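You operate a simulated robot arm through the tools that you are given. There is no shell and no other tool. Be economical: measure what you need, move in short steps, check, and stop when the job is done.

The job below is to be done with a simulated two-armed robot. You get a single attempt, and the scene is never put back.

TASK
Take the round cup from the shelf of the long bench and leave it on the shelf of the corner bench. Put the jar that says "Herbs" from the shelf of the long bench on the top of the corner bench and the jar labelled "Pepper" on the lower shelf of the narrow rack. Put the sealed tub from the top of the corner bench on the bottom shelf of the narrow rack. Take the wood block from the top of the long bench and put it on the top of the long machine. Put the white brush from the shelf of the long bench on the lower shelf of the narrow rack and the grey brush on the upper shelf of the narrow rack. Fetch the 1 kg bag from the top of the long bench and stand it on the shelf of the long bench. Put the teal bucket from the bottom shelf of the wide rack in the inside of the sink. Put three of the pipes from the lower shelf of the wide rack on the shelf of the deep bench. Open the white lid. Any order will do. Set down upright: jar, bag, bucket, pipe.
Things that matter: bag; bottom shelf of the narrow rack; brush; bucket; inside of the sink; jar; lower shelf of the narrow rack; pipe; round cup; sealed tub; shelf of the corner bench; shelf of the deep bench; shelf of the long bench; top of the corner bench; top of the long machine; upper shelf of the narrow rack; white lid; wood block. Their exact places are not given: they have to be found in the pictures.

It is judged by the outcome, as a careful person would: the job done as asked, and still so three seconds after it is handed in. It fails if anything else is knocked over, pushed out of place, dropped, spilled or broken. Lids that push on must go on centred and level and be pressed home; caps that screw on are set level and turned clockwise until they are tight.

THE ROBOT
Two 7-joint arms with two-finger parallel grippers on one trunk, on a base that drives. Base frame: it is fixed to the floor where the robot stands at the start and does not move with it; the origin is under the middle of the robot, x ahead of it, y to its left, z up. Readings come in mm, rad, newtons and seconds.
The left shoulder is at the start at [50, 177, 967], the right one opposite. With the tool pointing down near the work surface each hand reaches from about 100 to 340 mm from the robot's upright axis, wherever it stands, measured 20 degrees to its own side. Places, roughly: bag [500, 1250, 1000]; bottom shelf of the narrow rack [-1600, -2500, 300]; brush [500, 750, 500]; bucket [-3750, -1750, 250]; inside of the sink [-900, -2400, 600]; jar [500, -500, 500]; lower shelf of the narrow rack [-1600, -2500, 700]; pipe (5x5x11 cm) [-3700, -1600, 600]; pipe (5x5x8 cm) [-3800, -1500, 600]; pipe (5x5x9 cm) [-3800, -1700, 600]; round cup (9x8x7 cm) [600, -300, 400]; sealed tub [750, -1250, 1000]; shelf of the corner bench [900, -1600, 300]; shelf of the deep bench [-3900, -900, 300]; shelf of the long bench [600, 400, 400]; top of the corner bench [900, -1600, 900]; top of the long machine [-800, 2700, 1300]; upper shelf of the narrow rack [-1600, -2500, 1100]; white lid [-4400, 2500, 1000]; wood block (7x4x4 cm) [600, 500, 900]. Payload 3.43 kg a hand.
The TCP of each hand is the grasp point between the finger pads, 34 mm short of the fingertips. In the tool frame z runs along the fingers and y along their closing line. The gripper opens to 128 mm. The fingers are 24 mm wide and 12 mm thick; the gripper's body (48 by 130 mm) begins 96 mm behind the TCP.
Orientation is told as [roll, pitch, yaw] about the base's x, y, z axes, in that order, counted from this pose: with the fingers straight down and closing along the base's y, the tool's x points along the base's -x, its y along +y and its z along -z.

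THE INTERFACE
- The arms move only by the tool step_arm. It takes "left_increments", "right_increments" or both (then of equal length, played together; a hand with none holds still); each is a list of rows, each an object of numbers (a shift or turn left out is 0, a gripper value left out holds the last): "dx", "dy", "dz": the shift along the base's x, y, z in units of 50 mm (1.0 is 50 mm); "wx", "wy", "wz": the turn, a rotation vector about the base's x, y, z in units of 8 degrees (1.0 is 8 degrees); "jaw": the finger opening in cm, from 0 to 12.8. In form: [{"dx": .., "dy": .., "dz": .., "wx": .., "wy": .., "wz": .., "jaw": ..}, ...]. A call has 1 to 10 rows; each row shifts and turns the commanded pose from where the row before left it. A call with a number of a shift or a turn outside -1 to 1 is refused whole. A row lasts 0.2 s, in which the tool goes at most 50 mm and 0.15 rad; a call with a longer step from one row to the next is refused whole, and so is a gripper value outside its range. A pose out of reach is approached as far as the arm can. The call stops where the force on the tool passes 40 N (or 10 N more than at its start, if that is more) or the arm is blocked; 0.2 s more then pass. The fingers move at their own pace (about 108 mm/s each) and stop on an object; they squeeze with about 32 N. The grip force told is the motor's: it shows also when the fingers shut on nothing. Time passes only in rows, and 0.2 s behind the last, so rows that do not move let the fingers close. The reply holds the time, the measured pose of the TCP, the force on the tool along the base axes, the opening and the grip force, in the units named above and with some noise, with the torque about the TCP (base axes, N m) and any sound that the robot's microphone picked up.
- Cameras (640 x 400 px; columns grow to the right, rows downward): "scene" is now at [161, -2, 1149.1]; the picture's right is [-0.02, -1.00, 0.00], its down [-0.39, 0.01, -0.92] and it looks along [0.92, -0.02, -0.39] (base axes); focal length 214 px, centre (320, 200). "left" rides on the left gripper at [76, 11, -160] in its tool frame; the picture's right is [-0.15, 0.99, 0.00], its down [-0.88, -0.13, -0.46] and it looks along [-0.45, -0.07, 0.89] (tool axes); focal length 234 px, centre (320, 200). "right" rides on the right gripper at [76, -11, -160] in its tool frame; the picture's right is [0.15, 0.99, 0.00], its down [-0.88, 0.13, -0.46] and it looks along [-0.45, 0.07, 0.89] (tool axes); focal length 234 px, centre (320, 200).
- grab_frame(camera): a new picture of that camera. It takes no simulated time.
- raise_lower(by): slides the trunk up (or, below 0, down) by that many mm; the arms and the scene camera ride with it, the base frame stays. It gives what a move gives, with no picture.
- drive_base(legs): drives the robot by 1 to 6 legs, each [ahead, turn to the left] in mm and rad, along the robot's own axes; the way and the turn of a leg run together, so that a leg with both is an arc; at most 1500 mm and 3.142 rad a leg. The arms and the cameras ride along, it lands a little off, and it stops where it bumps. It gives what a move gives.
- head_to(pan, tilt): turns the head with the scene camera to pan (to the left, within 1.396 rad either way) and tilt (down, from -0.506 to 1.204), counted from straight ahead of the robot. It gives what a move gives.
- point_at(camera, pixels): for up to 12 pixels [column, row] of the newest picture of that camera ("zoom" is the newest enlarged one), the place [x, y, z] in the base frame of the surface seen there, good to about 2 mm. It takes no simulated time.
- inspect(camera, box): a new picture of the part [left, top, right, bottom] of that camera's present view, enlarged. It takes no simulated time.
- hand_in(): hands the job in; it is judged then, once.

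Keep the steps short. Do not move on a guess: measure, check each grasp and each placing, and mend mistakes. In all there are 385 turns and 362 pictures (those below and enlarged ones count). Leave the grippers open and the arms clear of the work at the hand-in unless told otherwise, and finish with a single line.

The tools are called after ">>>" as a command line: name --argument value ..., lists and objects as JSON in quotes. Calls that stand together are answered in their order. step_arm: Moves the arms, as the interface text tells. Its arguments: {"type":"object","properties":{"left_increments":{"type":"array"},"right_increments":{"type":"array"}},"required":[]} The other tools are called the same way: raise_lower (by) slides the trunk up or down; drive_base (legs) drives the base; head_to (pan, tilt) turns the head that bears the scene camera; grab_frame (camera) takes a picture; point_at (camera, pixels) gives the place of the surface under pixels of a picture; inspect (camera, box) takes an enlarged picture of a part of a camera's view; hand_in () hands the job in.

At the start:

```text
time_s: 0.0
left_tcp_pos: [449.8, 67.0, 1103.7]
left_tcp_rot: [0.001, 0.001, -0.074]
left_force: [-1.1, 1.1, -0.6]
left_moment: [0.02, 0.0, 0.01]
left_gripper_width: 128.1
left_finger_force: 0.1
right_tcp_pos: [383.9, -302.9, 1139.0]
right_tcp_rot: [-0.001, 0.0, -0.077]
right_force: [0.4, 0.2, 0.2]
right_moment: [0.04, 0.0, 0.01]
right_gripper_width: 128.1
right_finger_force: 0.1
trunk travel left (down, up): [-138.0, 263.0]
robot x, y, heading: [-2.1, 3.8, -0.004]
head pan, tilt: [-0.023, 0.403]
```

scene: 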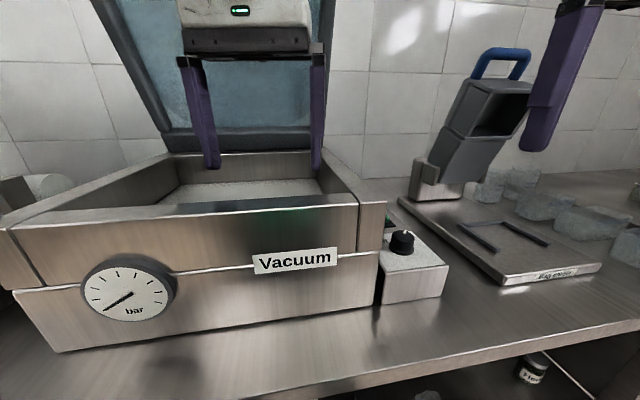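
right: 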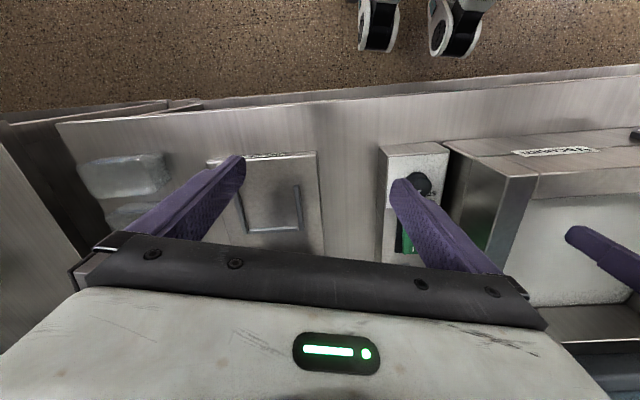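
left: 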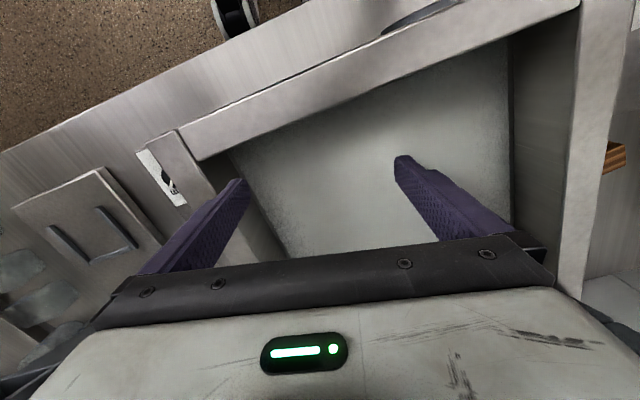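

I see a vacuum machine on the long bench ahead. I look left and right with the head first to map the benches.

>>> head_to --pan 0.9 --tilt 0.4

>>> grab_frame --camera "scene"

>>> head_to --pan -0.9 --tilt 0.4

>>> grab_frame --camera "scene"

```text
time_s: 1.2
left_tcp_pos: [449.7, 66.5, 1105.4]
left_tcp_rot: [0.0, 0.001, -0.075]
left_force: [0.6, 0.2, -0.3]
left_moment: [0.03, 0.01, 0.0]
left_gripper_width: 127.9
left_finger_force: 0.1
right_tcp_pos: [384.0, -303.2, 1139.3]
right_tcp_rot: [-0.001, 0.001, -0.076]
right_force: [-0.7, 0.0, -0.2]
right_moment: [-0.01, 0.0, -0.01]
right_gripper_width: 128.2
right_finger_force: 0.0
trunk travel left (down, up): [-138.0, 263.0]
robot x, y, heading: [3.0, 0.4, 0.0]
head pan, tilt: [0.901, 0.4]
```

```text
358 pictures are left
```

scene: 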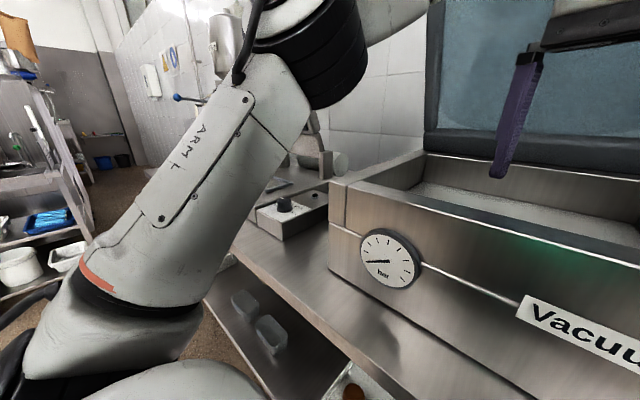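

```text
time_s: 3.0
left_tcp_pos: [448.3, 66.6, 1105.4]
left_tcp_rot: [0.0, 0.0, -0.075]
left_force: [0.2, 0.0, 0.4]
left_moment: [0.01, 0.0, -0.01]
left_gripper_width: 128.0
left_finger_force: 0.0
right_tcp_pos: [384.5, -302.8, 1139.6]
right_tcp_rot: [-0.001, 0.003, -0.076]
right_force: [0.7, -0.4, 0.7]
right_moment: [-0.02, 0.01, 0.0]
right_gripper_width: 127.8
right_finger_force: 0.1
trunk travel left (down, up): [-138.0, 263.0]
robot x, y, heading: [0.7, 1.4, 0.0]
head pan, tilt: [-0.901, 0.4]
```

```text
357 pictures are left
```

scene: 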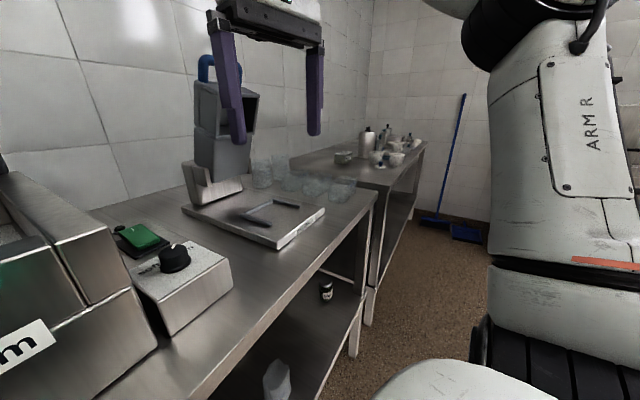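

The bench view is blocked by arms. I back straight off to see the bench front, then look.

>>> drive_base --legs '[[-700, 0]]'

>>> head_to --pan 0 --tilt 0.5

>>> grab_frame --camera "scene"

>>> head_to --pan -1.39 --tilt 0.3

>>> grab_frame --camera "scene"

>>> head_to --pan 1.39 --tilt 0.3

>>> grab_frame --camera "scene"

```text
time_s: 6.8
left_tcp_pos: [-246.1, 66.7, 1105.0]
left_tcp_rot: [0.001, 0.0, -0.068]
left_force: [0.8, -0.8, 0.3]
left_moment: [-0.03, -0.05, 0.04]
left_gripper_width: 128.3
left_finger_force: 0.0
right_tcp_pos: [-308.7, -303.3, 1139.5]
right_tcp_rot: [0.0, 0.001, -0.069]
right_force: [-0.7, 0.5, -0.3]
right_moment: [-0.02, -0.01, 0.02]
right_gripper_width: 128.0
right_finger_force: 0.2
trunk travel left (down, up): [-138.0, 263.0]
robot x, y, heading: [-695.3, -3.8, 0.012]
head pan, tilt: [-0.901, 0.4]
```

```text
time_s: 8.0
left_tcp_pos: [-244.3, 68.5, 1105.3]
left_tcp_rot: [0.001, -0.001, -0.067]
left_force: [0.4, -0.1, 1.0]
left_moment: [-0.02, -0.02, 0.03]
left_gripper_width: 127.9
left_finger_force: 0.2
right_tcp_pos: [-307.9, -302.5, 1139.1]
right_tcp_rot: [0.0, 0.0, -0.07]
right_force: [1.4, -0.6, 0.0]
right_moment: [0.01, 0.03, 0.02]
right_gripper_width: 127.9
right_finger_force: 0.0
trunk travel left (down, up): [-138.0, 263.0]
robot x, y, heading: [-698.5, -4.2, 0.005]
head pan, tilt: [0.0, 0.499]
```

```text
356 pictures are left
```

scene: 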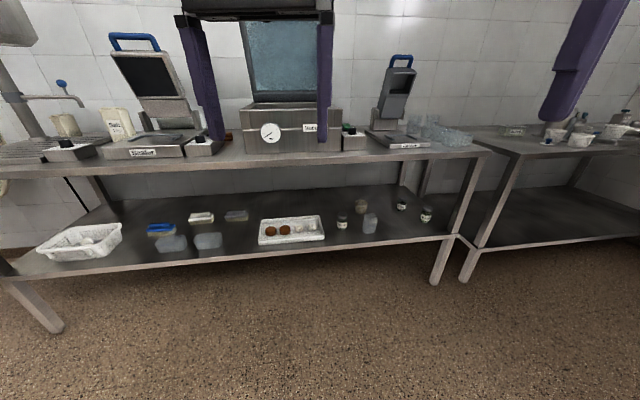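

```text
time_s: 9.6
left_tcp_pos: [-244.3, 67.7, 1105.6]
left_tcp_rot: [0.0, 0.001, -0.068]
left_force: [-0.5, 0.0, -0.3]
left_moment: [-0.01, 0.01, 0.01]
left_gripper_width: 127.9
left_finger_force: 0.0
right_tcp_pos: [-308.0, -303.4, 1139.3]
right_tcp_rot: [0.001, 0.001, -0.068]
right_force: [0.3, 0.8, 0.6]
right_moment: [-0.02, 0.02, -0.02]
right_gripper_width: 128.0
right_finger_force: 0.2
trunk travel left (down, up): [-138.0, 263.0]
robot x, y, heading: [-695.0, -1.9, 0.005]
head pan, tilt: [-1.389, 0.3]
```

```text
355 pictures are left
```

scene: 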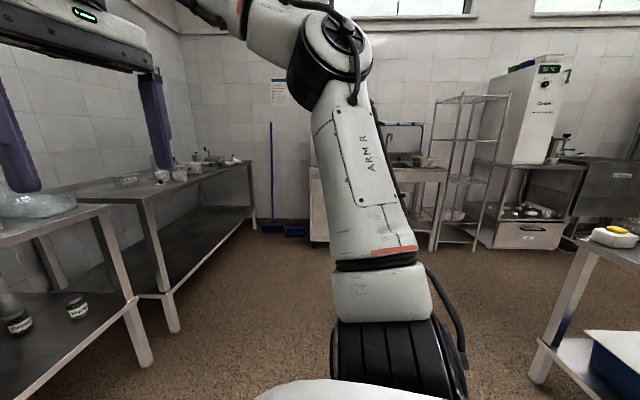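

```text
time_s: 12.0
left_tcp_pos: [-245.3, 66.9, 1105.9]
left_tcp_rot: [0.0, -0.001, -0.067]
left_force: [-0.5, 0.2, 0.0]
left_moment: [-0.01, 0.0, -0.01]
left_gripper_width: 128.1
left_finger_force: 0.1
right_tcp_pos: [-308.7, -302.0, 1139.4]
right_tcp_rot: [0.002, 0.001, -0.07]
right_force: [0.5, 0.3, -0.5]
right_moment: [-0.01, -0.02, 0.0]
right_gripper_width: 127.8
right_finger_force: 0.1
trunk travel left (down, up): [-138.0, 263.0]
robot x, y, heading: [-694.3, 0.9, 0.003]
head pan, tilt: [1.389, 0.3]
```

```text
354 pictures are left
```

scene: 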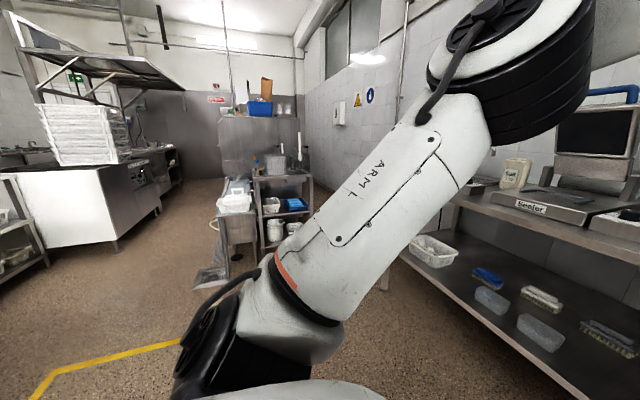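

The long bench shelf shows brushes, tray, jars and cup. I zoom on these, then measure.

>>> head_to --pan 0 --tilt 0.5

>>> inspect --camera "scene" --box '[130, 190, 260, 270]'

>>> inspect --camera "scene" --box '[320, 180, 450, 260]'

>>> point_at --camera "zoom" --pixels '[[110, 185], [205, 125], [245, 200], [400, 120], [525, 170], [525, 145], [130, 350], [10, 30], [300, 300], [600, 240], [540, 260]]'

```text
time_s: 13.6
left_tcp_pos: [-245.1, 66.3, 1104.4]
left_tcp_rot: [0.001, 0.0, -0.069]
left_force: [0.2, -0.6, -0.2]
left_moment: [0.03, -0.02, -0.01]
left_gripper_width: 128.1
left_finger_force: 0.0
right_tcp_pos: [-308.4, -302.5, 1139.3]
right_tcp_rot: [-0.002, 0.001, -0.071]
right_force: [0.0, 0.6, 0.9]
right_moment: [0.01, -0.01, 0.03]
right_gripper_width: 128.2
right_finger_force: 0.0
trunk travel left (down, up): [-138.0, 263.0]
robot x, y, heading: [-695.8, -0.6, 0.002]
head pan, tilt: [0.0, 0.499]
```

```text
4.92 times, centred on (195, 230) of scene
```

zoom: 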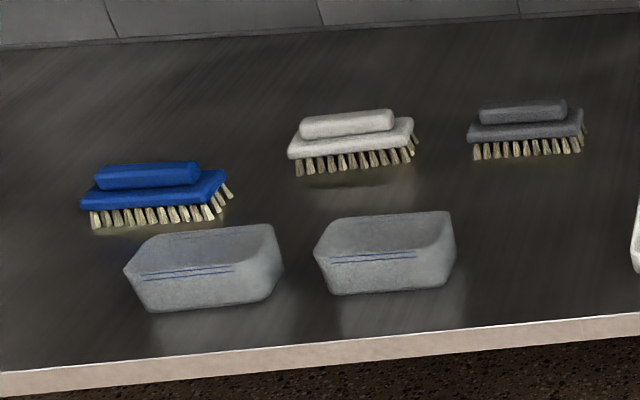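

```text
4.92 times, centred on (385, 220) of scene
```

zoom: 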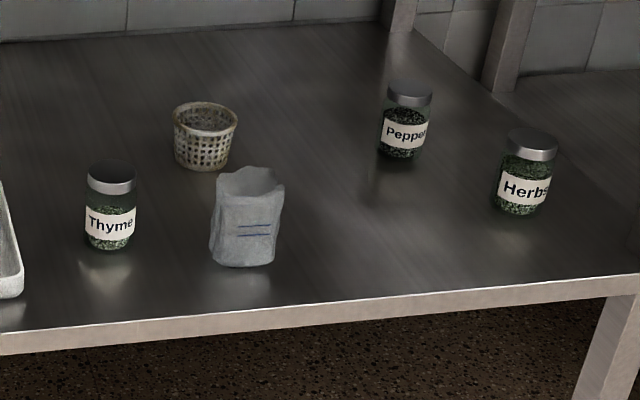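

```text
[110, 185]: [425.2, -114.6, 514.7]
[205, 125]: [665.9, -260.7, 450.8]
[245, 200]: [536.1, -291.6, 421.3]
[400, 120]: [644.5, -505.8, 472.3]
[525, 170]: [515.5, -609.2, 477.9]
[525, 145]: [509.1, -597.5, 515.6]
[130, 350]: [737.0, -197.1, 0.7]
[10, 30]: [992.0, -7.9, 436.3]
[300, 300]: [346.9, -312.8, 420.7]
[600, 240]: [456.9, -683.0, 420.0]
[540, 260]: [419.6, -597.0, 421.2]
```

Herbs at about (512,-603), Pepper (645,-506), woven round cup (665,-260), shelf z≈421, edge x≈345. I'll lower the trunk and pre-pose the right arm (fingers 60° forward) in free space.

>>> raise_lower --by -138

>>> step_arm --right_increments '[{"wy": -0.94, "dz": -0.9}, {"wy": -0.94, "dz": -0.9}, {"wy": -0.94, "dz": -0.9}, {"wy": -0.94, "dz": -0.9}, {"wy": -0.94, "dz": -0.9}, {"wy": -0.94, "dz": -0.9}, {"wy": -0.94, "dz": -0.9}, {"wy": -0.94, "dz": -0.9}, {"dz": -0.9}, {"dz": -0.9}]' --left_increments '[{"wy": -0.94, "dz": -0.9}, {"wy": -0.94, "dz": -0.9}, {"wy": -0.94, "dz": -0.9}, {"wy": -0.94, "dz": -0.9}, {"wy": -0.94, "dz": -0.9}, {"wy": -0.94, "dz": -0.9}, {"wy": -0.94, "dz": -0.9}, {"wy": -0.94, "dz": -0.9}, {"dz": -0.9}, {"dz": -0.9}]'

>>> grab_frame --camera "scene"

>>> grab_frame --camera "right"

```text
time_s: 15.2
left_tcp_pos: [-244.1, 66.1, 967.2]
left_tcp_rot: [0.0, 0.002, -0.068]
left_force: [0.1, 0.1, 0.3]
left_moment: [-0.01, -0.01, -0.01]
left_gripper_width: 127.9
left_finger_force: 0.0
right_tcp_pos: [-308.7, -302.1, 1001.5]
right_tcp_rot: [0.0, 0.0, -0.071]
right_force: [-0.1, -1.2, 0.5]
right_moment: [-0.02, -0.01, 0.0]
right_gripper_width: 128.1
right_finger_force: 0.1
trunk travel left (down, up): [0.0, 401.0]
robot x, y, heading: [-694.9, -3.2, 0.007]
head pan, tilt: [0.0, 0.499]
```

```text
time_s: 17.4
left_tcp_pos: [-245.2, 67.3, 517.7]
left_tcp_rot: [0.118, -1.047, -0.136]
left_force: [-0.6, 1.4, 0.1]
left_moment: [0.0, 0.01, -0.02]
left_gripper_width: 128.0
left_finger_force: 0.0
right_tcp_pos: [-244.0, -367.0, 615.9]
right_tcp_rot: [0.122, -1.044, -0.135]
right_force: [-0.4, 0.4, 0.2]
right_moment: [-0.03, -0.02, -0.02]
right_gripper_width: 128.2
right_finger_force: 0.1
right hand out of reach, approached as far as the arm can: row 6, 7, 8, 9, 10
trunk travel left (down, up): [0.0, 401.0]
robot x, y, heading: [-697.4, -0.9, 0.006]
head pan, tilt: [0.0, 0.499]
```

```text
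351 pictures are left
```

scene: 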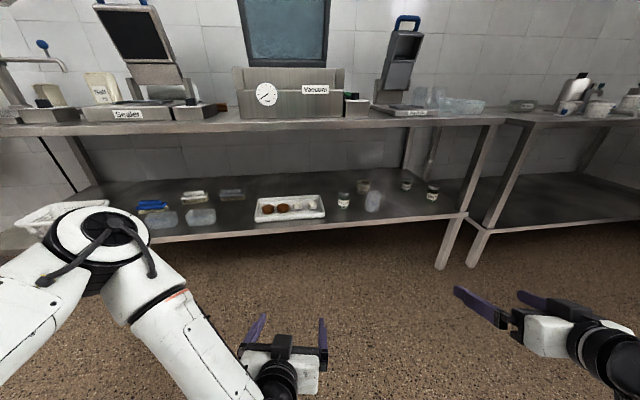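

```text
350 pictures are left
```

right: 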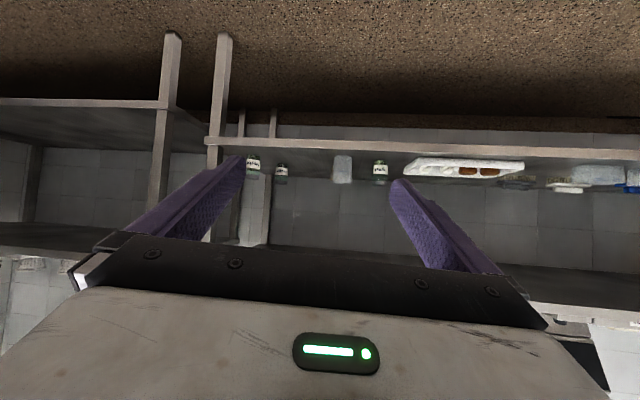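

The left hand is set; right was too near (inner limit). Now I measure bench edge, and neighbours near the jars, and straighten the wrists' slight roll.

>>> step_arm --right_increments '[{"wx": -0.43, "wz": 0.25, "dy": 0.9, "dz": -0.5}, {"dy": 0.4, "dz": -0.8}]' --left_increments '[{"wx": -0.43, "wz": 0.25, "dz": 0.9}, {"dz": 0.9}]'

>>> inspect --camera "scene" --box '[330, 80, 530, 205]'

>>> point_at --camera "zoom" --pixels '[[100, 155], [110, 170], [450, 150], [38, 390], [110, 325], [130, 375], [140, 330], [240, 325], [325, 345], [330, 375], [240, 200], [430, 210]]'

```text
refused: row 1 steps farther than a row can; nothing moved
```

```text
3.20 times, centred on (430, 142) of scene
```

zoom: 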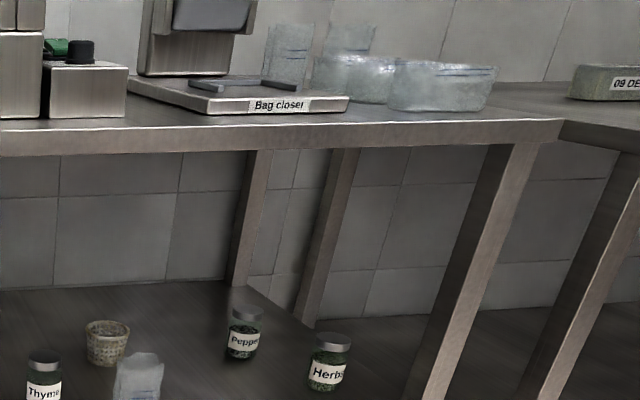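

```text
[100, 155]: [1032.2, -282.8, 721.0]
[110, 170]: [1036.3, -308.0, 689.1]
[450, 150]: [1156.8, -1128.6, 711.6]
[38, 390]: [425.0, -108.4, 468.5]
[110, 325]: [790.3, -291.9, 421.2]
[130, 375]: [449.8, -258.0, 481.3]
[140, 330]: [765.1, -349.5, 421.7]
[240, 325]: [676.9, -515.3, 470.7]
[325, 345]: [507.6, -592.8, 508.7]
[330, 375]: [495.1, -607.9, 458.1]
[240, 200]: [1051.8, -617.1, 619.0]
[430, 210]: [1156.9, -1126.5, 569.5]
```

Step too long in that row; resend smaller. Also measure the bench edge.

>>> step_arm --right_increments '[{"wx": -0.43, "wz": 0.25, "dx": 0.9}, {"dx": 0.9}, {"dx": 0.5}]' --left_increments '[{"wx": -0.43, "wz": 0.25, "dz": 0.9}, {"dz": 0.9}, {"dz": 0}]'

>>> point_at --camera "zoom" --pixels '[[100, 130], [100, 145], [100, 151], [60, 126], [200, 138], [480, 138]]'

>>> drive_base --legs '[[0, -1.571], [300, 0], [0, 1.571]]'

```text
time_s: 18.2
left_tcp_pos: [-244.1, 68.3, 606.4]
left_tcp_rot: [-0.005, -1.052, 0.003]
left_force: [0.6, -0.1, 0.3]
left_moment: [0.02, 0.02, 0.0]
left_gripper_width: 128.0
left_finger_force: 0.1
right_tcp_pos: [-128.5, -370.5, 623.1]
right_tcp_rot: [0.003, -1.05, -0.003]
right_force: [-0.5, 0.5, 1.2]
right_moment: [0.01, 0.06, 0.01]
right_gripper_width: 127.8
right_finger_force: 0.0
right hand out of reach, approached as far as the arm can: row 1
trunk travel left (down, up): [0.0, 401.0]
robot x, y, heading: [-696.5, -2.9, 0.002]
head pan, tilt: [0.0, 0.499]
```

```text
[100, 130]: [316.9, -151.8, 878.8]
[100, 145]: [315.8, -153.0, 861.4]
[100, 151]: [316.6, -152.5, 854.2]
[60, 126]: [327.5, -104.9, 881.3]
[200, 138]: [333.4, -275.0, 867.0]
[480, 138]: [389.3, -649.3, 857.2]
```

```text
time_s: 27.9
left_tcp_pos: [-243.6, -237.8, 605.7]
left_tcp_rot: [-0.003, -1.053, -0.009]
left_force: [0.4, 0.0, 0.1]
left_moment: [0.01, -0.02, 0.01]
left_gripper_width: 128.1
left_finger_force: 0.1
right_tcp_pos: [-133.8, -677.5, 621.0]
right_tcp_rot: [0.003, -1.05, -0.011]
right_force: [0.5, -0.5, 0.3]
right_moment: [0.02, 0.03, -0.02]
right_gripper_width: 128.1
right_finger_force: 0.1
trunk travel left (down, up): [0.0, 401.0]
robot x, y, heading: [-694.3, -299.9, 0.001]
head pan, tilt: [0.0, 0.499]
```

Well placed. Lower the right hand to jar height, align y, and check where the elbows are against the bench.

>>> step_arm --right_increments '[{"dy": 0.75, "dz": -0.6}, {"dy": 0.75, "dz": -0.6}, {"dz": -0.8}]'

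>>> grab_frame --camera "scene"

>>> point_at --camera "scene" --pixels '[[100, 235], [160, 275], [600, 360], [430, 190], [405, 185], [300, 315], [545, 310]]'

```text
time_s: 28.9
left_tcp_pos: [-245.0, -237.5, 606.7]
left_tcp_rot: [-0.004, -1.052, -0.008]
left_force: [0.0, 0.0, -0.5]
left_moment: [0.02, -0.01, -0.03]
left_gripper_width: 127.9
left_finger_force: 0.1
right_tcp_pos: [-126.6, -487.8, 552.7]
right_tcp_rot: [-0.159, -1.027, 0.452]
right_force: [-0.2, 0.8, 1.0]
right_moment: [0.04, -0.01, 0.0]
right_gripper_width: 127.8
right_finger_force: 0.0
right hand out of reach, approached as far as the arm can: row 1, 2
trunk travel left (down, up): [0.0, 401.0]
robot x, y, heading: [-697.5, -302.7, 0.002]
head pan, tilt: [0.0, 0.499]
stopped in row 3 (right hand): the arm was blocked; the commanded pose is now the measured one
```

```text
348 pictures are left
```

scene: 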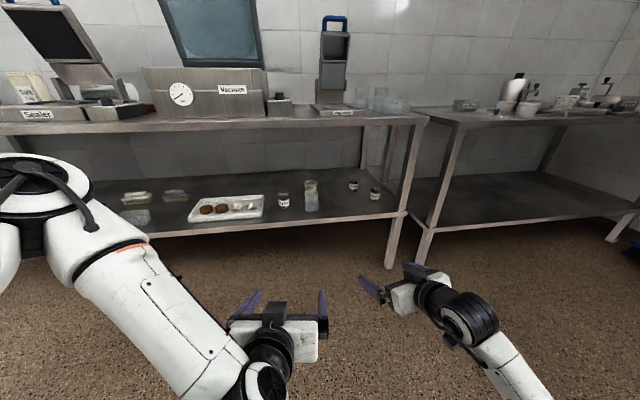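

```text
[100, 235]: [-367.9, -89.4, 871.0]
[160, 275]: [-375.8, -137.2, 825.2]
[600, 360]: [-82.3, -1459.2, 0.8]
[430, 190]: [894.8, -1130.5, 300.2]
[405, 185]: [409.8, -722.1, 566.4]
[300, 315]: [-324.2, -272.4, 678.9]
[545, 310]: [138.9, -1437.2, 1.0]
```

The right arm met a limit and twisted. I look at it, and test how far the left reaches forward.

>>> step_arm --left_increments '[{"dx": 1}, {"dx": 1}, {"dx": 1}, {"dx": 1}, {"dx": 1}, {"dx": 1}, {"dx": 1}, {"dx": 1}, {"dx": 1}]' --right_increments '[{"dx": 1}, {"dx": 1}, {"dx": 1}, {"dx": 1}, {"dx": 0, "wz": -0.9}, {"dx": 0, "wz": -0.9}, {"dx": 0, "wz": -0.9}, {"dx": 0, "wz": -0.5}, {"dx": 0}]'

>>> grab_frame --camera "scene"

>>> head_to --pan -0.9 --tilt 0.7

>>> grab_frame --camera "scene"

```text
time_s: 30.9
left_tcp_pos: [129.1, -239.9, 605.0]
left_tcp_rot: [-0.005, -1.05, -0.005]
left_force: [0.5, 0.7, -0.7]
left_moment: [-0.02, 0.0, -0.02]
left_gripper_width: 127.7
left_finger_force: 0.0
left hand out of reach, approached as far as the arm can: row 8, 9
right_tcp_pos: [72.5, -486.8, 550.8]
right_tcp_rot: [-0.153, -1.027, 0.0]
right_force: [-0.1, 0.4, -0.3]
right_moment: [0.02, 0.03, 0.01]
right_gripper_width: 127.8
right_finger_force: 0.1
trunk travel left (down, up): [0.0, 401.0]
robot x, y, heading: [-697.4, -301.5, 0.0]
head pan, tilt: [0.0, 0.499]
```

```text
347 pictures are left
```

scene: 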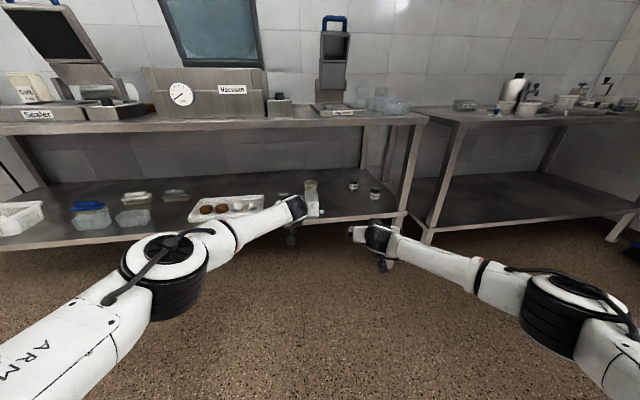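

```text
time_s: 32.1
left_tcp_pos: [129.7, -237.7, 605.1]
left_tcp_rot: [-0.002, -1.051, -0.007]
left_force: [0.4, 0.1, 0.0]
left_moment: [-0.02, -0.02, 0.03]
left_gripper_width: 128.0
left_finger_force: 0.0
right_tcp_pos: [72.2, -487.0, 550.5]
right_tcp_rot: [-0.156, -1.026, 0.0]
right_force: [1.1, 0.1, -0.1]
right_moment: [0.01, -0.02, 0.0]
right_gripper_width: 128.1
right_finger_force: 0.0
trunk travel left (down, up): [0.0, 401.0]
robot x, y, heading: [-694.2, -301.9, -0.004]
head pan, tilt: [-0.901, 0.7]
```

```text
346 pictures are left
```

scene: 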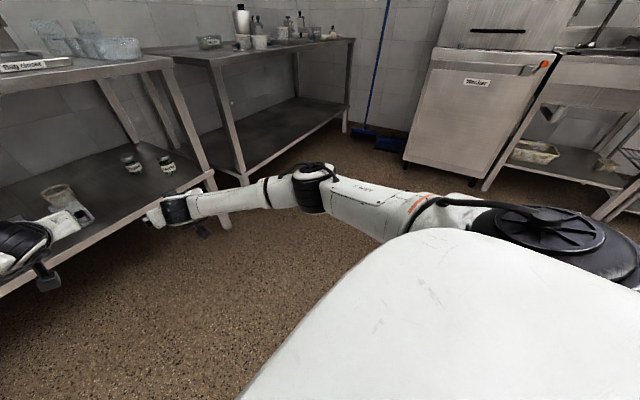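

Both arms now reach out flat with elbows outward. I look ahead again and measure elbow heights against the bench underside (853).

>>> head_to --pan 0 --tilt 0.5

>>> grab_frame --camera "scene"

>>> point_at --camera "scene" --pixels '[[165, 250], [135, 285], [215, 235], [560, 290], [575, 330], [490, 280], [297, 205], [390, 235], [430, 195]]'

```text
time_s: 33.3
left_tcp_pos: [130.0, -238.3, 605.4]
left_tcp_rot: [-0.004, -1.05, -0.006]
left_force: [0.9, 0.8, 0.0]
left_moment: [0.01, 0.01, 0.03]
left_gripper_width: 127.9
left_finger_force: 0.0
right_tcp_pos: [71.7, -487.5, 550.2]
right_tcp_rot: [-0.155, -1.028, 0.001]
right_force: [0.1, 0.4, 0.1]
right_moment: [-0.01, -0.01, -0.04]
right_gripper_width: 128.0
right_finger_force: 0.0
trunk travel left (down, up): [0.0, 401.0]
robot x, y, heading: [-691.4, -306.2, -0.003]
head pan, tilt: [0.0, 0.499]
```

```text
345 pictures are left
```

scene: 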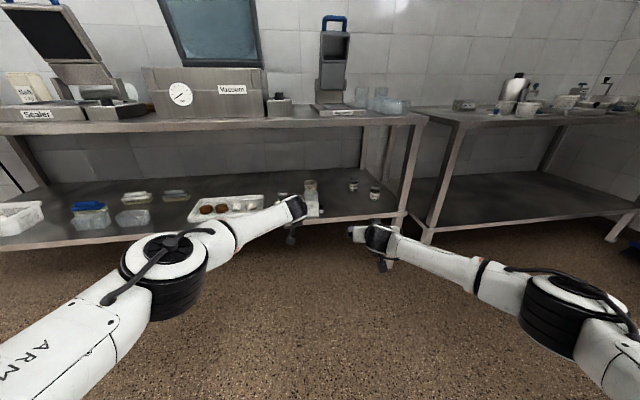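

```text
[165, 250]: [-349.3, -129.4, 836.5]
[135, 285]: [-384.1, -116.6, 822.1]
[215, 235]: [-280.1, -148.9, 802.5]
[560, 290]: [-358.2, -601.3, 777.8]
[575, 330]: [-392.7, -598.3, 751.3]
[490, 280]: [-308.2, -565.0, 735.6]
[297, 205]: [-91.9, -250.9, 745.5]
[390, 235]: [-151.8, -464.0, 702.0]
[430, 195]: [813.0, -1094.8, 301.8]
```

Elbow top 837 stays ahead of the bench edge if robot stops at x≈-100. I position the right hand to jar line (y −603, z 490), tip the left hand steeper, then drive part way.

>>> step_arm --right_increments '[{"dy": -0.8, "dz": -0.4, "wx": 0.55}, {"dy": -0.8, "dz": -0.4, "wx": 0.55}, {"dy": -0.7, "dz": -0.4}, {"dx": -1}, {"dx": -1}, {"dx": -1}]' --left_increments '[{"wy": 0.9}, {"wy": 0.9}, {"wy": 0.7}, {"dx": -1}, {"dx": -1}, {"dx": 0}]'

>>> drive_base --legs '[[480, 0]]'

>>> grab_frame --camera "right"

>>> grab_frame --camera "left"

>>> grab_frame --camera "scene"

```text
time_s: 34.7
left_tcp_pos: [1.2, -220.5, 599.4]
left_tcp_rot: [-0.006, -0.762, -0.003]
left_force: [0.1, -0.2, 0.5]
left_moment: [-0.01, 0.01, 0.0]
left_gripper_width: 128.2
left_finger_force: 0.1
left hand out of reach, approached as far as the arm can: row 1, 2, 3
right_tcp_pos: [37.4, -609.2, 492.8]
right_tcp_rot: [0.134, -1.002, -0.247]
right_force: [-0.1, 0.6, -0.5]
right_moment: [-0.01, 0.0, -0.02]
right_gripper_width: 128.1
right_finger_force: 0.1
right hand out of reach, approached as far as the arm can: row 4, 5, 6
trunk travel left (down, up): [0.0, 401.0]
robot x, y, heading: [-691.9, -300.5, -0.003]
head pan, tilt: [0.0, 0.499]
```

```text
time_s: 37.6
left_tcp_pos: [482.6, -222.0, 599.2]
left_tcp_rot: [-0.007, -0.765, -0.003]
left_force: [0.6, -0.8, 0.4]
left_moment: [-0.01, 0.0, 0.01]
left_gripper_width: 128.3
left_finger_force: 0.1
right_tcp_pos: [519.0, -609.5, 494.5]
right_tcp_rot: [0.134, -1.003, -0.242]
right_force: [0.1, 0.2, 1.0]
right_moment: [-0.03, 0.02, 0.01]
right_gripper_width: 128.0
right_finger_force: 0.1
trunk travel left (down, up): [0.0, 401.0]
robot x, y, heading: [-210.0, -303.9, -0.006]
head pan, tilt: [0.0, 0.499]
```

```text
344 pictures are left
```

right: 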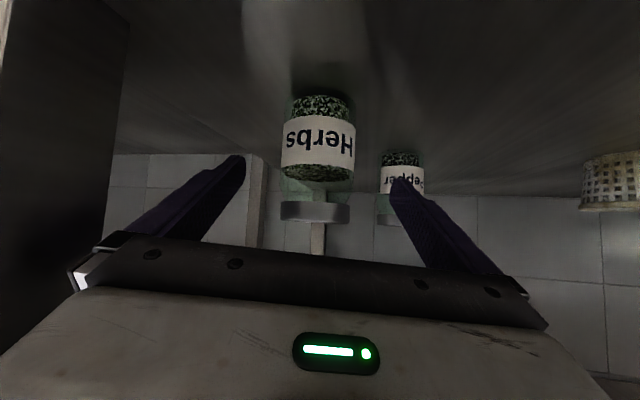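

```text
343 pictures are left
```

left: 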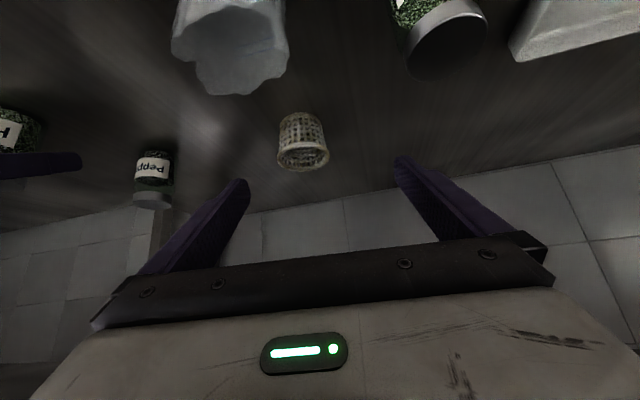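

```text
342 pictures are left
```

scene: 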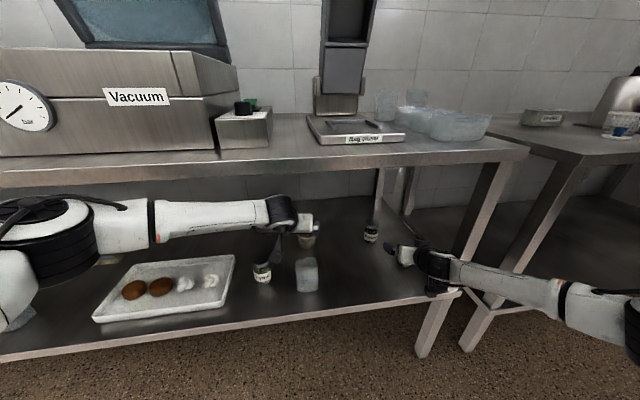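

The jar is between the right fingers but seems ahead; measure jar and cup.

>>> point_at --camera "right" --pixels '[[318, 140], [315, 212], [320, 100], [290, 145], [350, 145], [398, 180], [610, 185]]'

>>> point_at --camera "left" --pixels '[[302, 135], [285, 150], [322, 150], [302, 165], [230, 80], [230, 30], [280, 60], [180, 50]]'

```text
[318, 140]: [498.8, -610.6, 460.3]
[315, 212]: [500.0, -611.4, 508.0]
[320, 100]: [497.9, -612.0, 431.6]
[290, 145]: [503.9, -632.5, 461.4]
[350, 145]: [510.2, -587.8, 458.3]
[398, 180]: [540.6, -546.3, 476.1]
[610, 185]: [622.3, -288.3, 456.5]
```

```text
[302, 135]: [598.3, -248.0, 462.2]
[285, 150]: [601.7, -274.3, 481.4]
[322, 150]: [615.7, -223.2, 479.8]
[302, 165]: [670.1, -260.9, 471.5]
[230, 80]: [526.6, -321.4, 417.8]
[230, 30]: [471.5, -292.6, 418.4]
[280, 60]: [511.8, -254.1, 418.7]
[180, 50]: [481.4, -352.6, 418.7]
```

Jar centre ≈ (523,-612), already in the jaws. Lower 25 mm and close the right hand.

>>> step_arm --right_increments '[{"dz": -0.5}, {"jaw": 4}, {"jaw": 4}, {"jaw": 4}, {"jaw": 4}]'

>>> point_at --camera "scene" --pixels '[[305, 262], [308, 292], [296, 292], [318, 290], [262, 275], [370, 235]]'

```text
time_s: 38.8
left_tcp_pos: [482.8, -221.2, 599.4]
left_tcp_rot: [-0.006, -0.763, -0.004]
left_force: [-0.2, 0.4, 0.5]
left_moment: [0.0, 0.01, -0.02]
left_gripper_width: 128.1
left_finger_force: 0.1
right_tcp_pos: [520.3, -612.8, 486.7]
right_tcp_rot: [0.135, -0.999, -0.24]
right_force: [1.3, 0.0, 1.0]
right_moment: [-0.08, -0.04, 0.05]
right_gripper_width: 58.4
right_finger_force: 32.0
right hand out of reach, approached as far as the arm can: row 1
trunk travel left (down, up): [0.0, 401.0]
robot x, y, heading: [-214.2, -305.4, 0.002]
head pan, tilt: [0.0, 0.499]
```

```text
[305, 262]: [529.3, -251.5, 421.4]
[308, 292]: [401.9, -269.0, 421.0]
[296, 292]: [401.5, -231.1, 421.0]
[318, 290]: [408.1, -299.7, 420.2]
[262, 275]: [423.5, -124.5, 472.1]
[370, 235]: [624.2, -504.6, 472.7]
```

Gripped at 58 mm. Lift 40 mm and check it comes along.

>>> step_arm --right_increments '[{"dz": 0.4}, {"dz": 0.4}, {}]'

>>> grab_frame --camera "right"

```text
time_s: 39.6
left_tcp_pos: [481.9, -222.2, 599.1]
left_tcp_rot: [-0.005, -0.763, -0.003]
left_force: [0.0, 0.1, 0.5]
left_moment: [0.02, 0.01, -0.01]
left_gripper_width: 128.0
left_finger_force: 0.0
right_tcp_pos: [520.9, -613.3, 525.7]
right_tcp_rot: [0.134, -1.002, -0.241]
right_force: [0.5, -0.1, -2.1]
right_moment: [0.02, 0.01, 0.01]
right_gripper_width: 57.5
right_finger_force: 32.2
trunk travel left (down, up): [0.0, 401.0]
robot x, y, heading: [-213.1, -301.8, -0.003]
head pan, tilt: [0.0, 0.499]
```

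```text
341 pictures are left
```

right: 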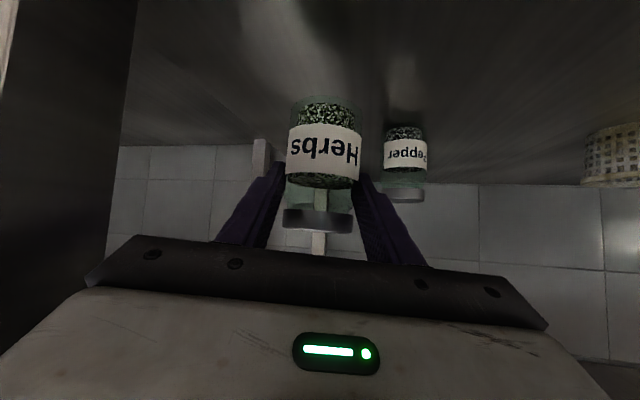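

Jar held. For the cup (centre ≈ (636,-248)), I drive 90 mm ahead with the left hand high, then tilt it steeper and go over the cup.

>>> drive_base --legs '[[90, 0]]'

>>> step_arm --left_increments '[{"wy": 0.8, "dx": 0.4, "dy": -0.2}, {"wy": 0.8, "dx": 0.4, "dy": -0.2}, {"dx": 0.4, "dy": -0.1}, {}]'

>>> grab_frame --camera "left"

>>> point_at --camera "left" --pixels '[[302, 135]]'

```text
time_s: 40.7
left_tcp_pos: [566.1, -221.3, 582.7]
left_tcp_rot: [-0.005, -0.739, -0.009]
left_force: [-0.7, 0.0, 0.0]
left_moment: [-0.01, 0.03, 0.01]
left_gripper_width: 128.1
left_finger_force: 0.1
right_tcp_pos: [609.8, -613.8, 525.8]
right_tcp_rot: [0.129, -1.004, -0.24]
right_force: [0.0, 0.6, -2.4]
right_moment: [-0.03, 0.0, -0.03]
right_gripper_width: 57.4
right_finger_force: 32.2
trunk travel left (down, up): [0.0, 401.0]
robot x, y, heading: [-120.0, -300.8, -0.001]
head pan, tilt: [0.0, 0.499]
```

```text
time_s: 41.7
left_tcp_pos: [624.8, -246.6, 584.9]
left_tcp_rot: [-0.004, -0.519, -0.011]
left_force: [-0.3, 0.6, 0.6]
left_moment: [0.06, -0.04, 0.03]
left_gripper_width: 128.1
left_finger_force: 0.0
right_tcp_pos: [611.0, -613.9, 526.1]
right_tcp_rot: [0.134, -1.0, -0.244]
right_force: [0.0, 0.9, -2.4]
right_moment: [-0.03, 0.0, -0.05]
right_gripper_width: 57.6
right_finger_force: 32.4
trunk travel left (down, up): [0.0, 401.0]
robot x, y, heading: [-123.3, -302.4, -0.004]
head pan, tilt: [0.0, 0.499]
```

```text
340 pictures are left
```

left: 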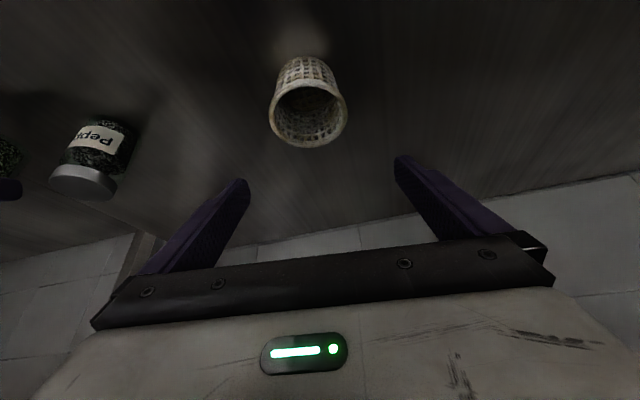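

```text
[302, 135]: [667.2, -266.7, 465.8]
```

The left hand sagged ~15 mm during the drive; check the left elbow against the bench edge.

>>> head_to --pan 0.5 --tilt 0.6

>>> grab_frame --camera "scene"

>>> point_at --camera "left" --pixels '[[272, 100], [345, 105], [308, 88], [305, 145], [305, 60], [330, 70]]'

```text
time_s: 42.6
left_tcp_pos: [624.3, -247.2, 583.0]
left_tcp_rot: [-0.005, -0.517, -0.008]
left_force: [0.2, -0.1, 0.0]
left_moment: [0.0, -0.01, -0.01]
left_gripper_width: 127.9
left_finger_force: 0.0
right_tcp_pos: [609.7, -613.4, 527.0]
right_tcp_rot: [0.134, -1.001, -0.244]
right_force: [-0.6, 0.1, -2.4]
right_moment: [0.03, 0.01, -0.01]
right_gripper_width: 57.2
right_finger_force: 32.4
trunk travel left (down, up): [0.0, 401.0]
robot x, y, heading: [-126.8, -303.2, -0.004]
head pan, tilt: [0.499, 0.6]
```

```text
339 pictures are left
```

scene: 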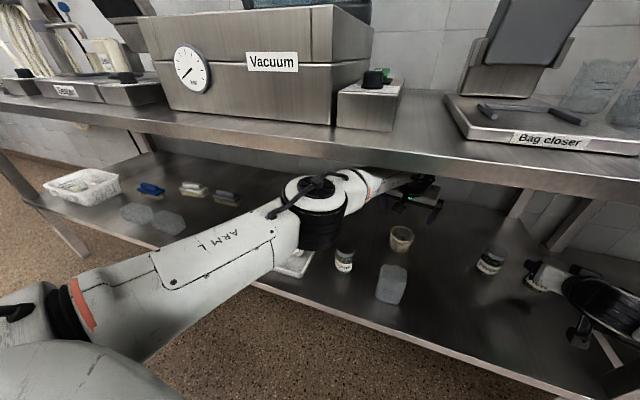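

```text
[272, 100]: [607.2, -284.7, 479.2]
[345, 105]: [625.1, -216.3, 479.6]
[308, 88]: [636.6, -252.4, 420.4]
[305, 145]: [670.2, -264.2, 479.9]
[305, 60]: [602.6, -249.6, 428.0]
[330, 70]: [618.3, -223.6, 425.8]
```

>>> point_at --camera "scene" --pixels '[[318, 178], [338, 178], [300, 190], [365, 178], [375, 175], [330, 150], [330, 162]]'

```text
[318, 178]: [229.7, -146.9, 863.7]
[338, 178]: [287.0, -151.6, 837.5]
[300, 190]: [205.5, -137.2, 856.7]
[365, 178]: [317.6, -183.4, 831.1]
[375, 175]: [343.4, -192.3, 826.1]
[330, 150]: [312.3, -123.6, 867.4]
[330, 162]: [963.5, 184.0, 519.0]
```

Clearance at the bench edge is tight but free. Lower the left hand straight over the cup to z≈467.

>>> step_arm --left_increments '[{"dx": 0.2, "dy": -0.06}, {"dz": -0.8}, {"dz": -0.8}, {"dz": -0.7}, {}]'

>>> grab_frame --camera "left"

```text
time_s: 43.8
left_tcp_pos: [609.0, -240.0, 475.0]
left_tcp_rot: [-0.003, -0.518, -0.009]
left_force: [0.3, -0.7, -0.6]
left_moment: [0.0, -0.02, 0.03]
left_gripper_width: 128.0
left_finger_force: 0.1
left hand out of reach, approached as far as the arm can: row 1, 2, 3, 4
right_tcp_pos: [609.5, -613.7, 526.0]
right_tcp_rot: [0.134, -1.002, -0.245]
right_force: [0.0, 0.1, -1.8]
right_moment: [-0.01, -0.03, -0.02]
right_gripper_width: 57.1
right_finger_force: 31.5
trunk travel left (down, up): [0.0, 401.0]
robot x, y, heading: [-123.4, -304.1, -0.007]
head pan, tilt: [0.499, 0.6]
```

```text
338 pictures are left
```

left: 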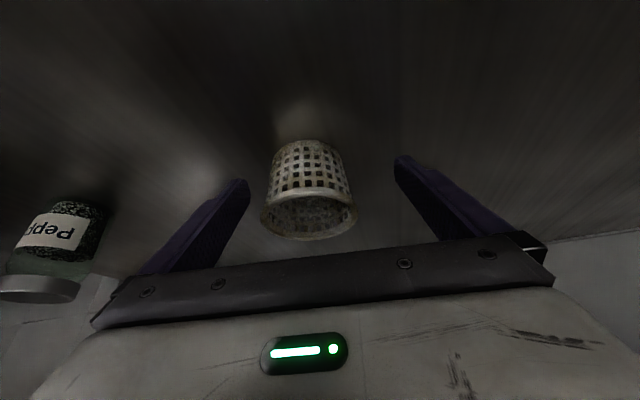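

26 mm short. Flatten the wrist by 12° and push ahead.

>>> step_arm --left_increments '[{"wy": -0.8}, {"wy": -0.7}, {"dx": 0.5, "dy": -0.2}, {}]'

>>> grab_frame --camera "left"

```text
time_s: 44.8
left_tcp_pos: [633.7, -250.5, 474.2]
left_tcp_rot: [-0.001, -0.725, -0.009]
left_force: [-0.8, -0.7, -0.6]
left_moment: [-0.01, -0.01, 0.01]
left_gripper_width: 128.1
left_finger_force: 0.0
right_tcp_pos: [610.5, -614.4, 526.1]
right_tcp_rot: [0.137, -1.001, -0.244]
right_force: [0.8, 0.2, -1.5]
right_moment: [0.01, 0.02, -0.05]
right_gripper_width: 57.2
right_finger_force: 32.5
trunk travel left (down, up): [0.0, 401.0]
robot x, y, heading: [-118.8, -304.0, -0.003]
head pan, tilt: [0.499, 0.6]
```

```text
337 pictures are left
```

left: 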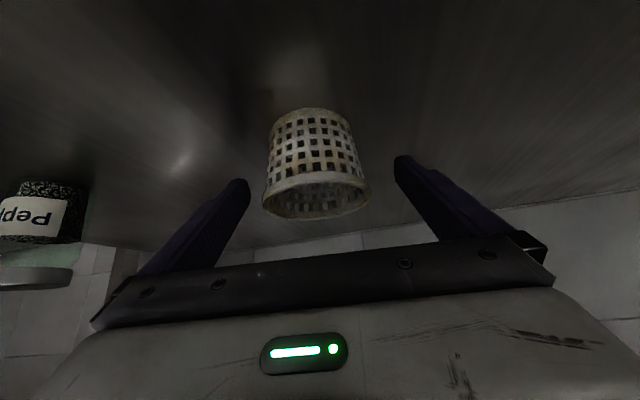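

Cup is centred between the fingers. Lower 13 mm, close, lift.

>>> step_arm --left_increments '[{"dz": -0.25}, {"jaw": 5}, {"jaw": 5}, {"jaw": 5}, {}, {"dz": 0.4}, {"dz": 0.5}, {}]'

>>> grab_frame --camera "left"

```text
time_s: 46.6
left_tcp_pos: [633.2, -250.8, 505.6]
left_tcp_rot: [-0.001, -0.727, -0.013]
left_force: [0.0, 0.1, 0.5]
left_moment: [0.03, 0.03, 0.0]
left_gripper_width: 79.0
left_finger_force: 31.8
right_tcp_pos: [609.7, -613.3, 526.5]
right_tcp_rot: [0.134, -1.002, -0.246]
right_force: [0.2, 0.5, -2.6]
right_moment: [0.0, 0.0, 0.0]
right_gripper_width: 57.1
right_finger_force: 32.0
trunk travel left (down, up): [0.0, 401.0]
robot x, y, heading: [-121.6, -304.0, -0.002]
head pan, tilt: [0.499, 0.6]
```

```text
336 pictures are left
```

left: 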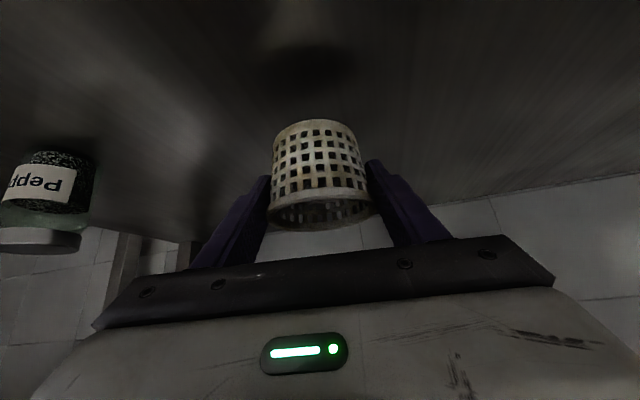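

Cup held. Raise left to ~590 so it clears the frosted cup, then back out.

>>> step_arm --left_increments '[{"dz": 0.6}, {"dz": 0.6}, {"dz": 0.5}, {}]'

>>> grab_frame --camera "scene"

```text
time_s: 47.6
left_tcp_pos: [633.7, -251.3, 592.8]
left_tcp_rot: [-0.001, -0.726, -0.012]
left_force: [0.3, 0.4, -0.7]
left_moment: [0.0, -0.01, -0.01]
left_gripper_width: 78.8
left_finger_force: 32.5
right_tcp_pos: [608.6, -613.7, 525.8]
right_tcp_rot: [0.135, -1.002, -0.245]
right_force: [-0.2, -0.1, -1.0]
right_moment: [0.03, 0.02, 0.03]
right_gripper_width: 57.2
right_finger_force: 31.6
trunk travel left (down, up): [0.0, 401.0]
robot x, y, heading: [-125.6, -304.9, 0.004]
head pan, tilt: [0.499, 0.6]
```

```text
335 pictures are left
```

scene: 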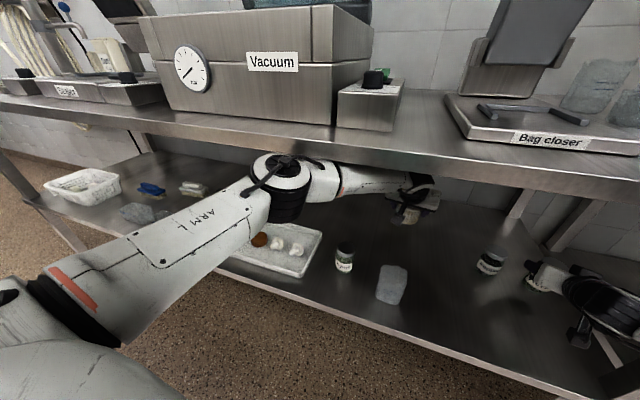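

Clear. Back out 450 mm, then turn right and drive along to the corner bench.

>>> drive_base --legs '[[-480, 0]]'

>>> head_to --pan -0.8 --tilt 0.4

>>> grab_frame --camera "scene"

```text
time_s: 50.5
left_tcp_pos: [153.1, -248.9, 592.6]
left_tcp_rot: [-0.002, -0.726, -0.01]
left_force: [-0.5, 0.2, -0.8]
left_moment: [0.0, 0.03, 0.02]
left_gripper_width: 78.8
left_finger_force: 32.0
right_tcp_pos: [129.6, -612.1, 526.6]
right_tcp_rot: [0.133, -1.003, -0.245]
right_force: [-0.3, -0.3, -1.3]
right_moment: [-0.02, 0.01, 0.01]
right_gripper_width: 56.9
right_finger_force: 32.0
trunk travel left (down, up): [0.0, 401.0]
robot x, y, heading: [-602.2, -303.7, 0.003]
head pan, tilt: [0.499, 0.6]
```

```text
time_s: 51.9
left_tcp_pos: [154.4, -249.4, 592.6]
left_tcp_rot: [-0.001, -0.726, -0.009]
left_force: [0.6, 0.2, -0.4]
left_moment: [0.03, 0.01, 0.0]
left_gripper_width: 78.6
left_finger_force: 31.8
right_tcp_pos: [128.8, -611.9, 526.1]
right_tcp_rot: [0.136, -1.001, -0.246]
right_force: [0.4, 0.1, -1.4]
right_moment: [0.0, 0.0, 0.02]
right_gripper_width: 56.8
right_finger_force: 32.1
trunk travel left (down, up): [0.0, 401.0]
robot x, y, heading: [-603.0, -300.3, -0.004]
head pan, tilt: [-0.799, 0.4]
```

```text
334 pictures are left
```

scene: 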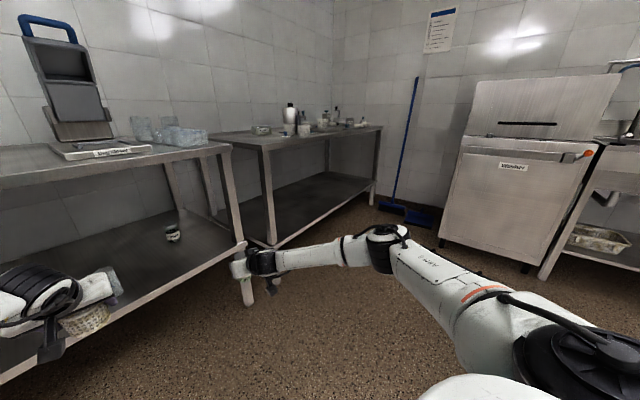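

>>> inspect --camera "scene" --box '[210, 90, 400, 209]'

>>> point_at --camera "scene" --pixels '[[260, 150], [380, 126], [365, 178], [280, 246], [320, 195], [330, 130], [270, 137], [262, 129], [500, 180], [400, 205]]'

```text
3.36 times, centred on (305, 150) of scene
```

zoom: 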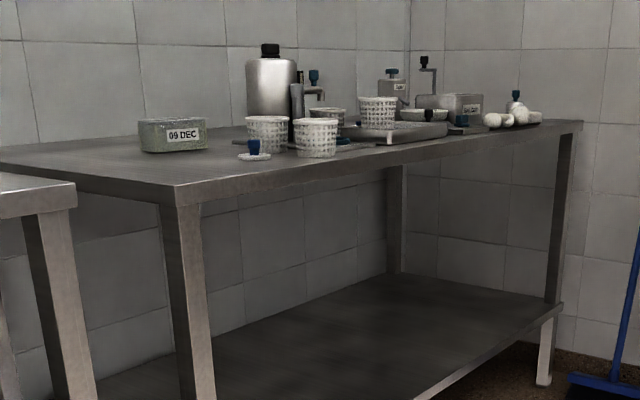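

```text
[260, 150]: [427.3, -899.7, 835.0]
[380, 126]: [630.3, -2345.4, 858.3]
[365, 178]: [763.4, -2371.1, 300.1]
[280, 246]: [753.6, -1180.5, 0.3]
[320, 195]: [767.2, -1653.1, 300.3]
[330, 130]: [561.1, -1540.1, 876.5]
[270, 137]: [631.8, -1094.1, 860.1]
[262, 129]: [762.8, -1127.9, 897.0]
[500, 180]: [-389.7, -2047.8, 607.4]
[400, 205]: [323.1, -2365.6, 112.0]
```

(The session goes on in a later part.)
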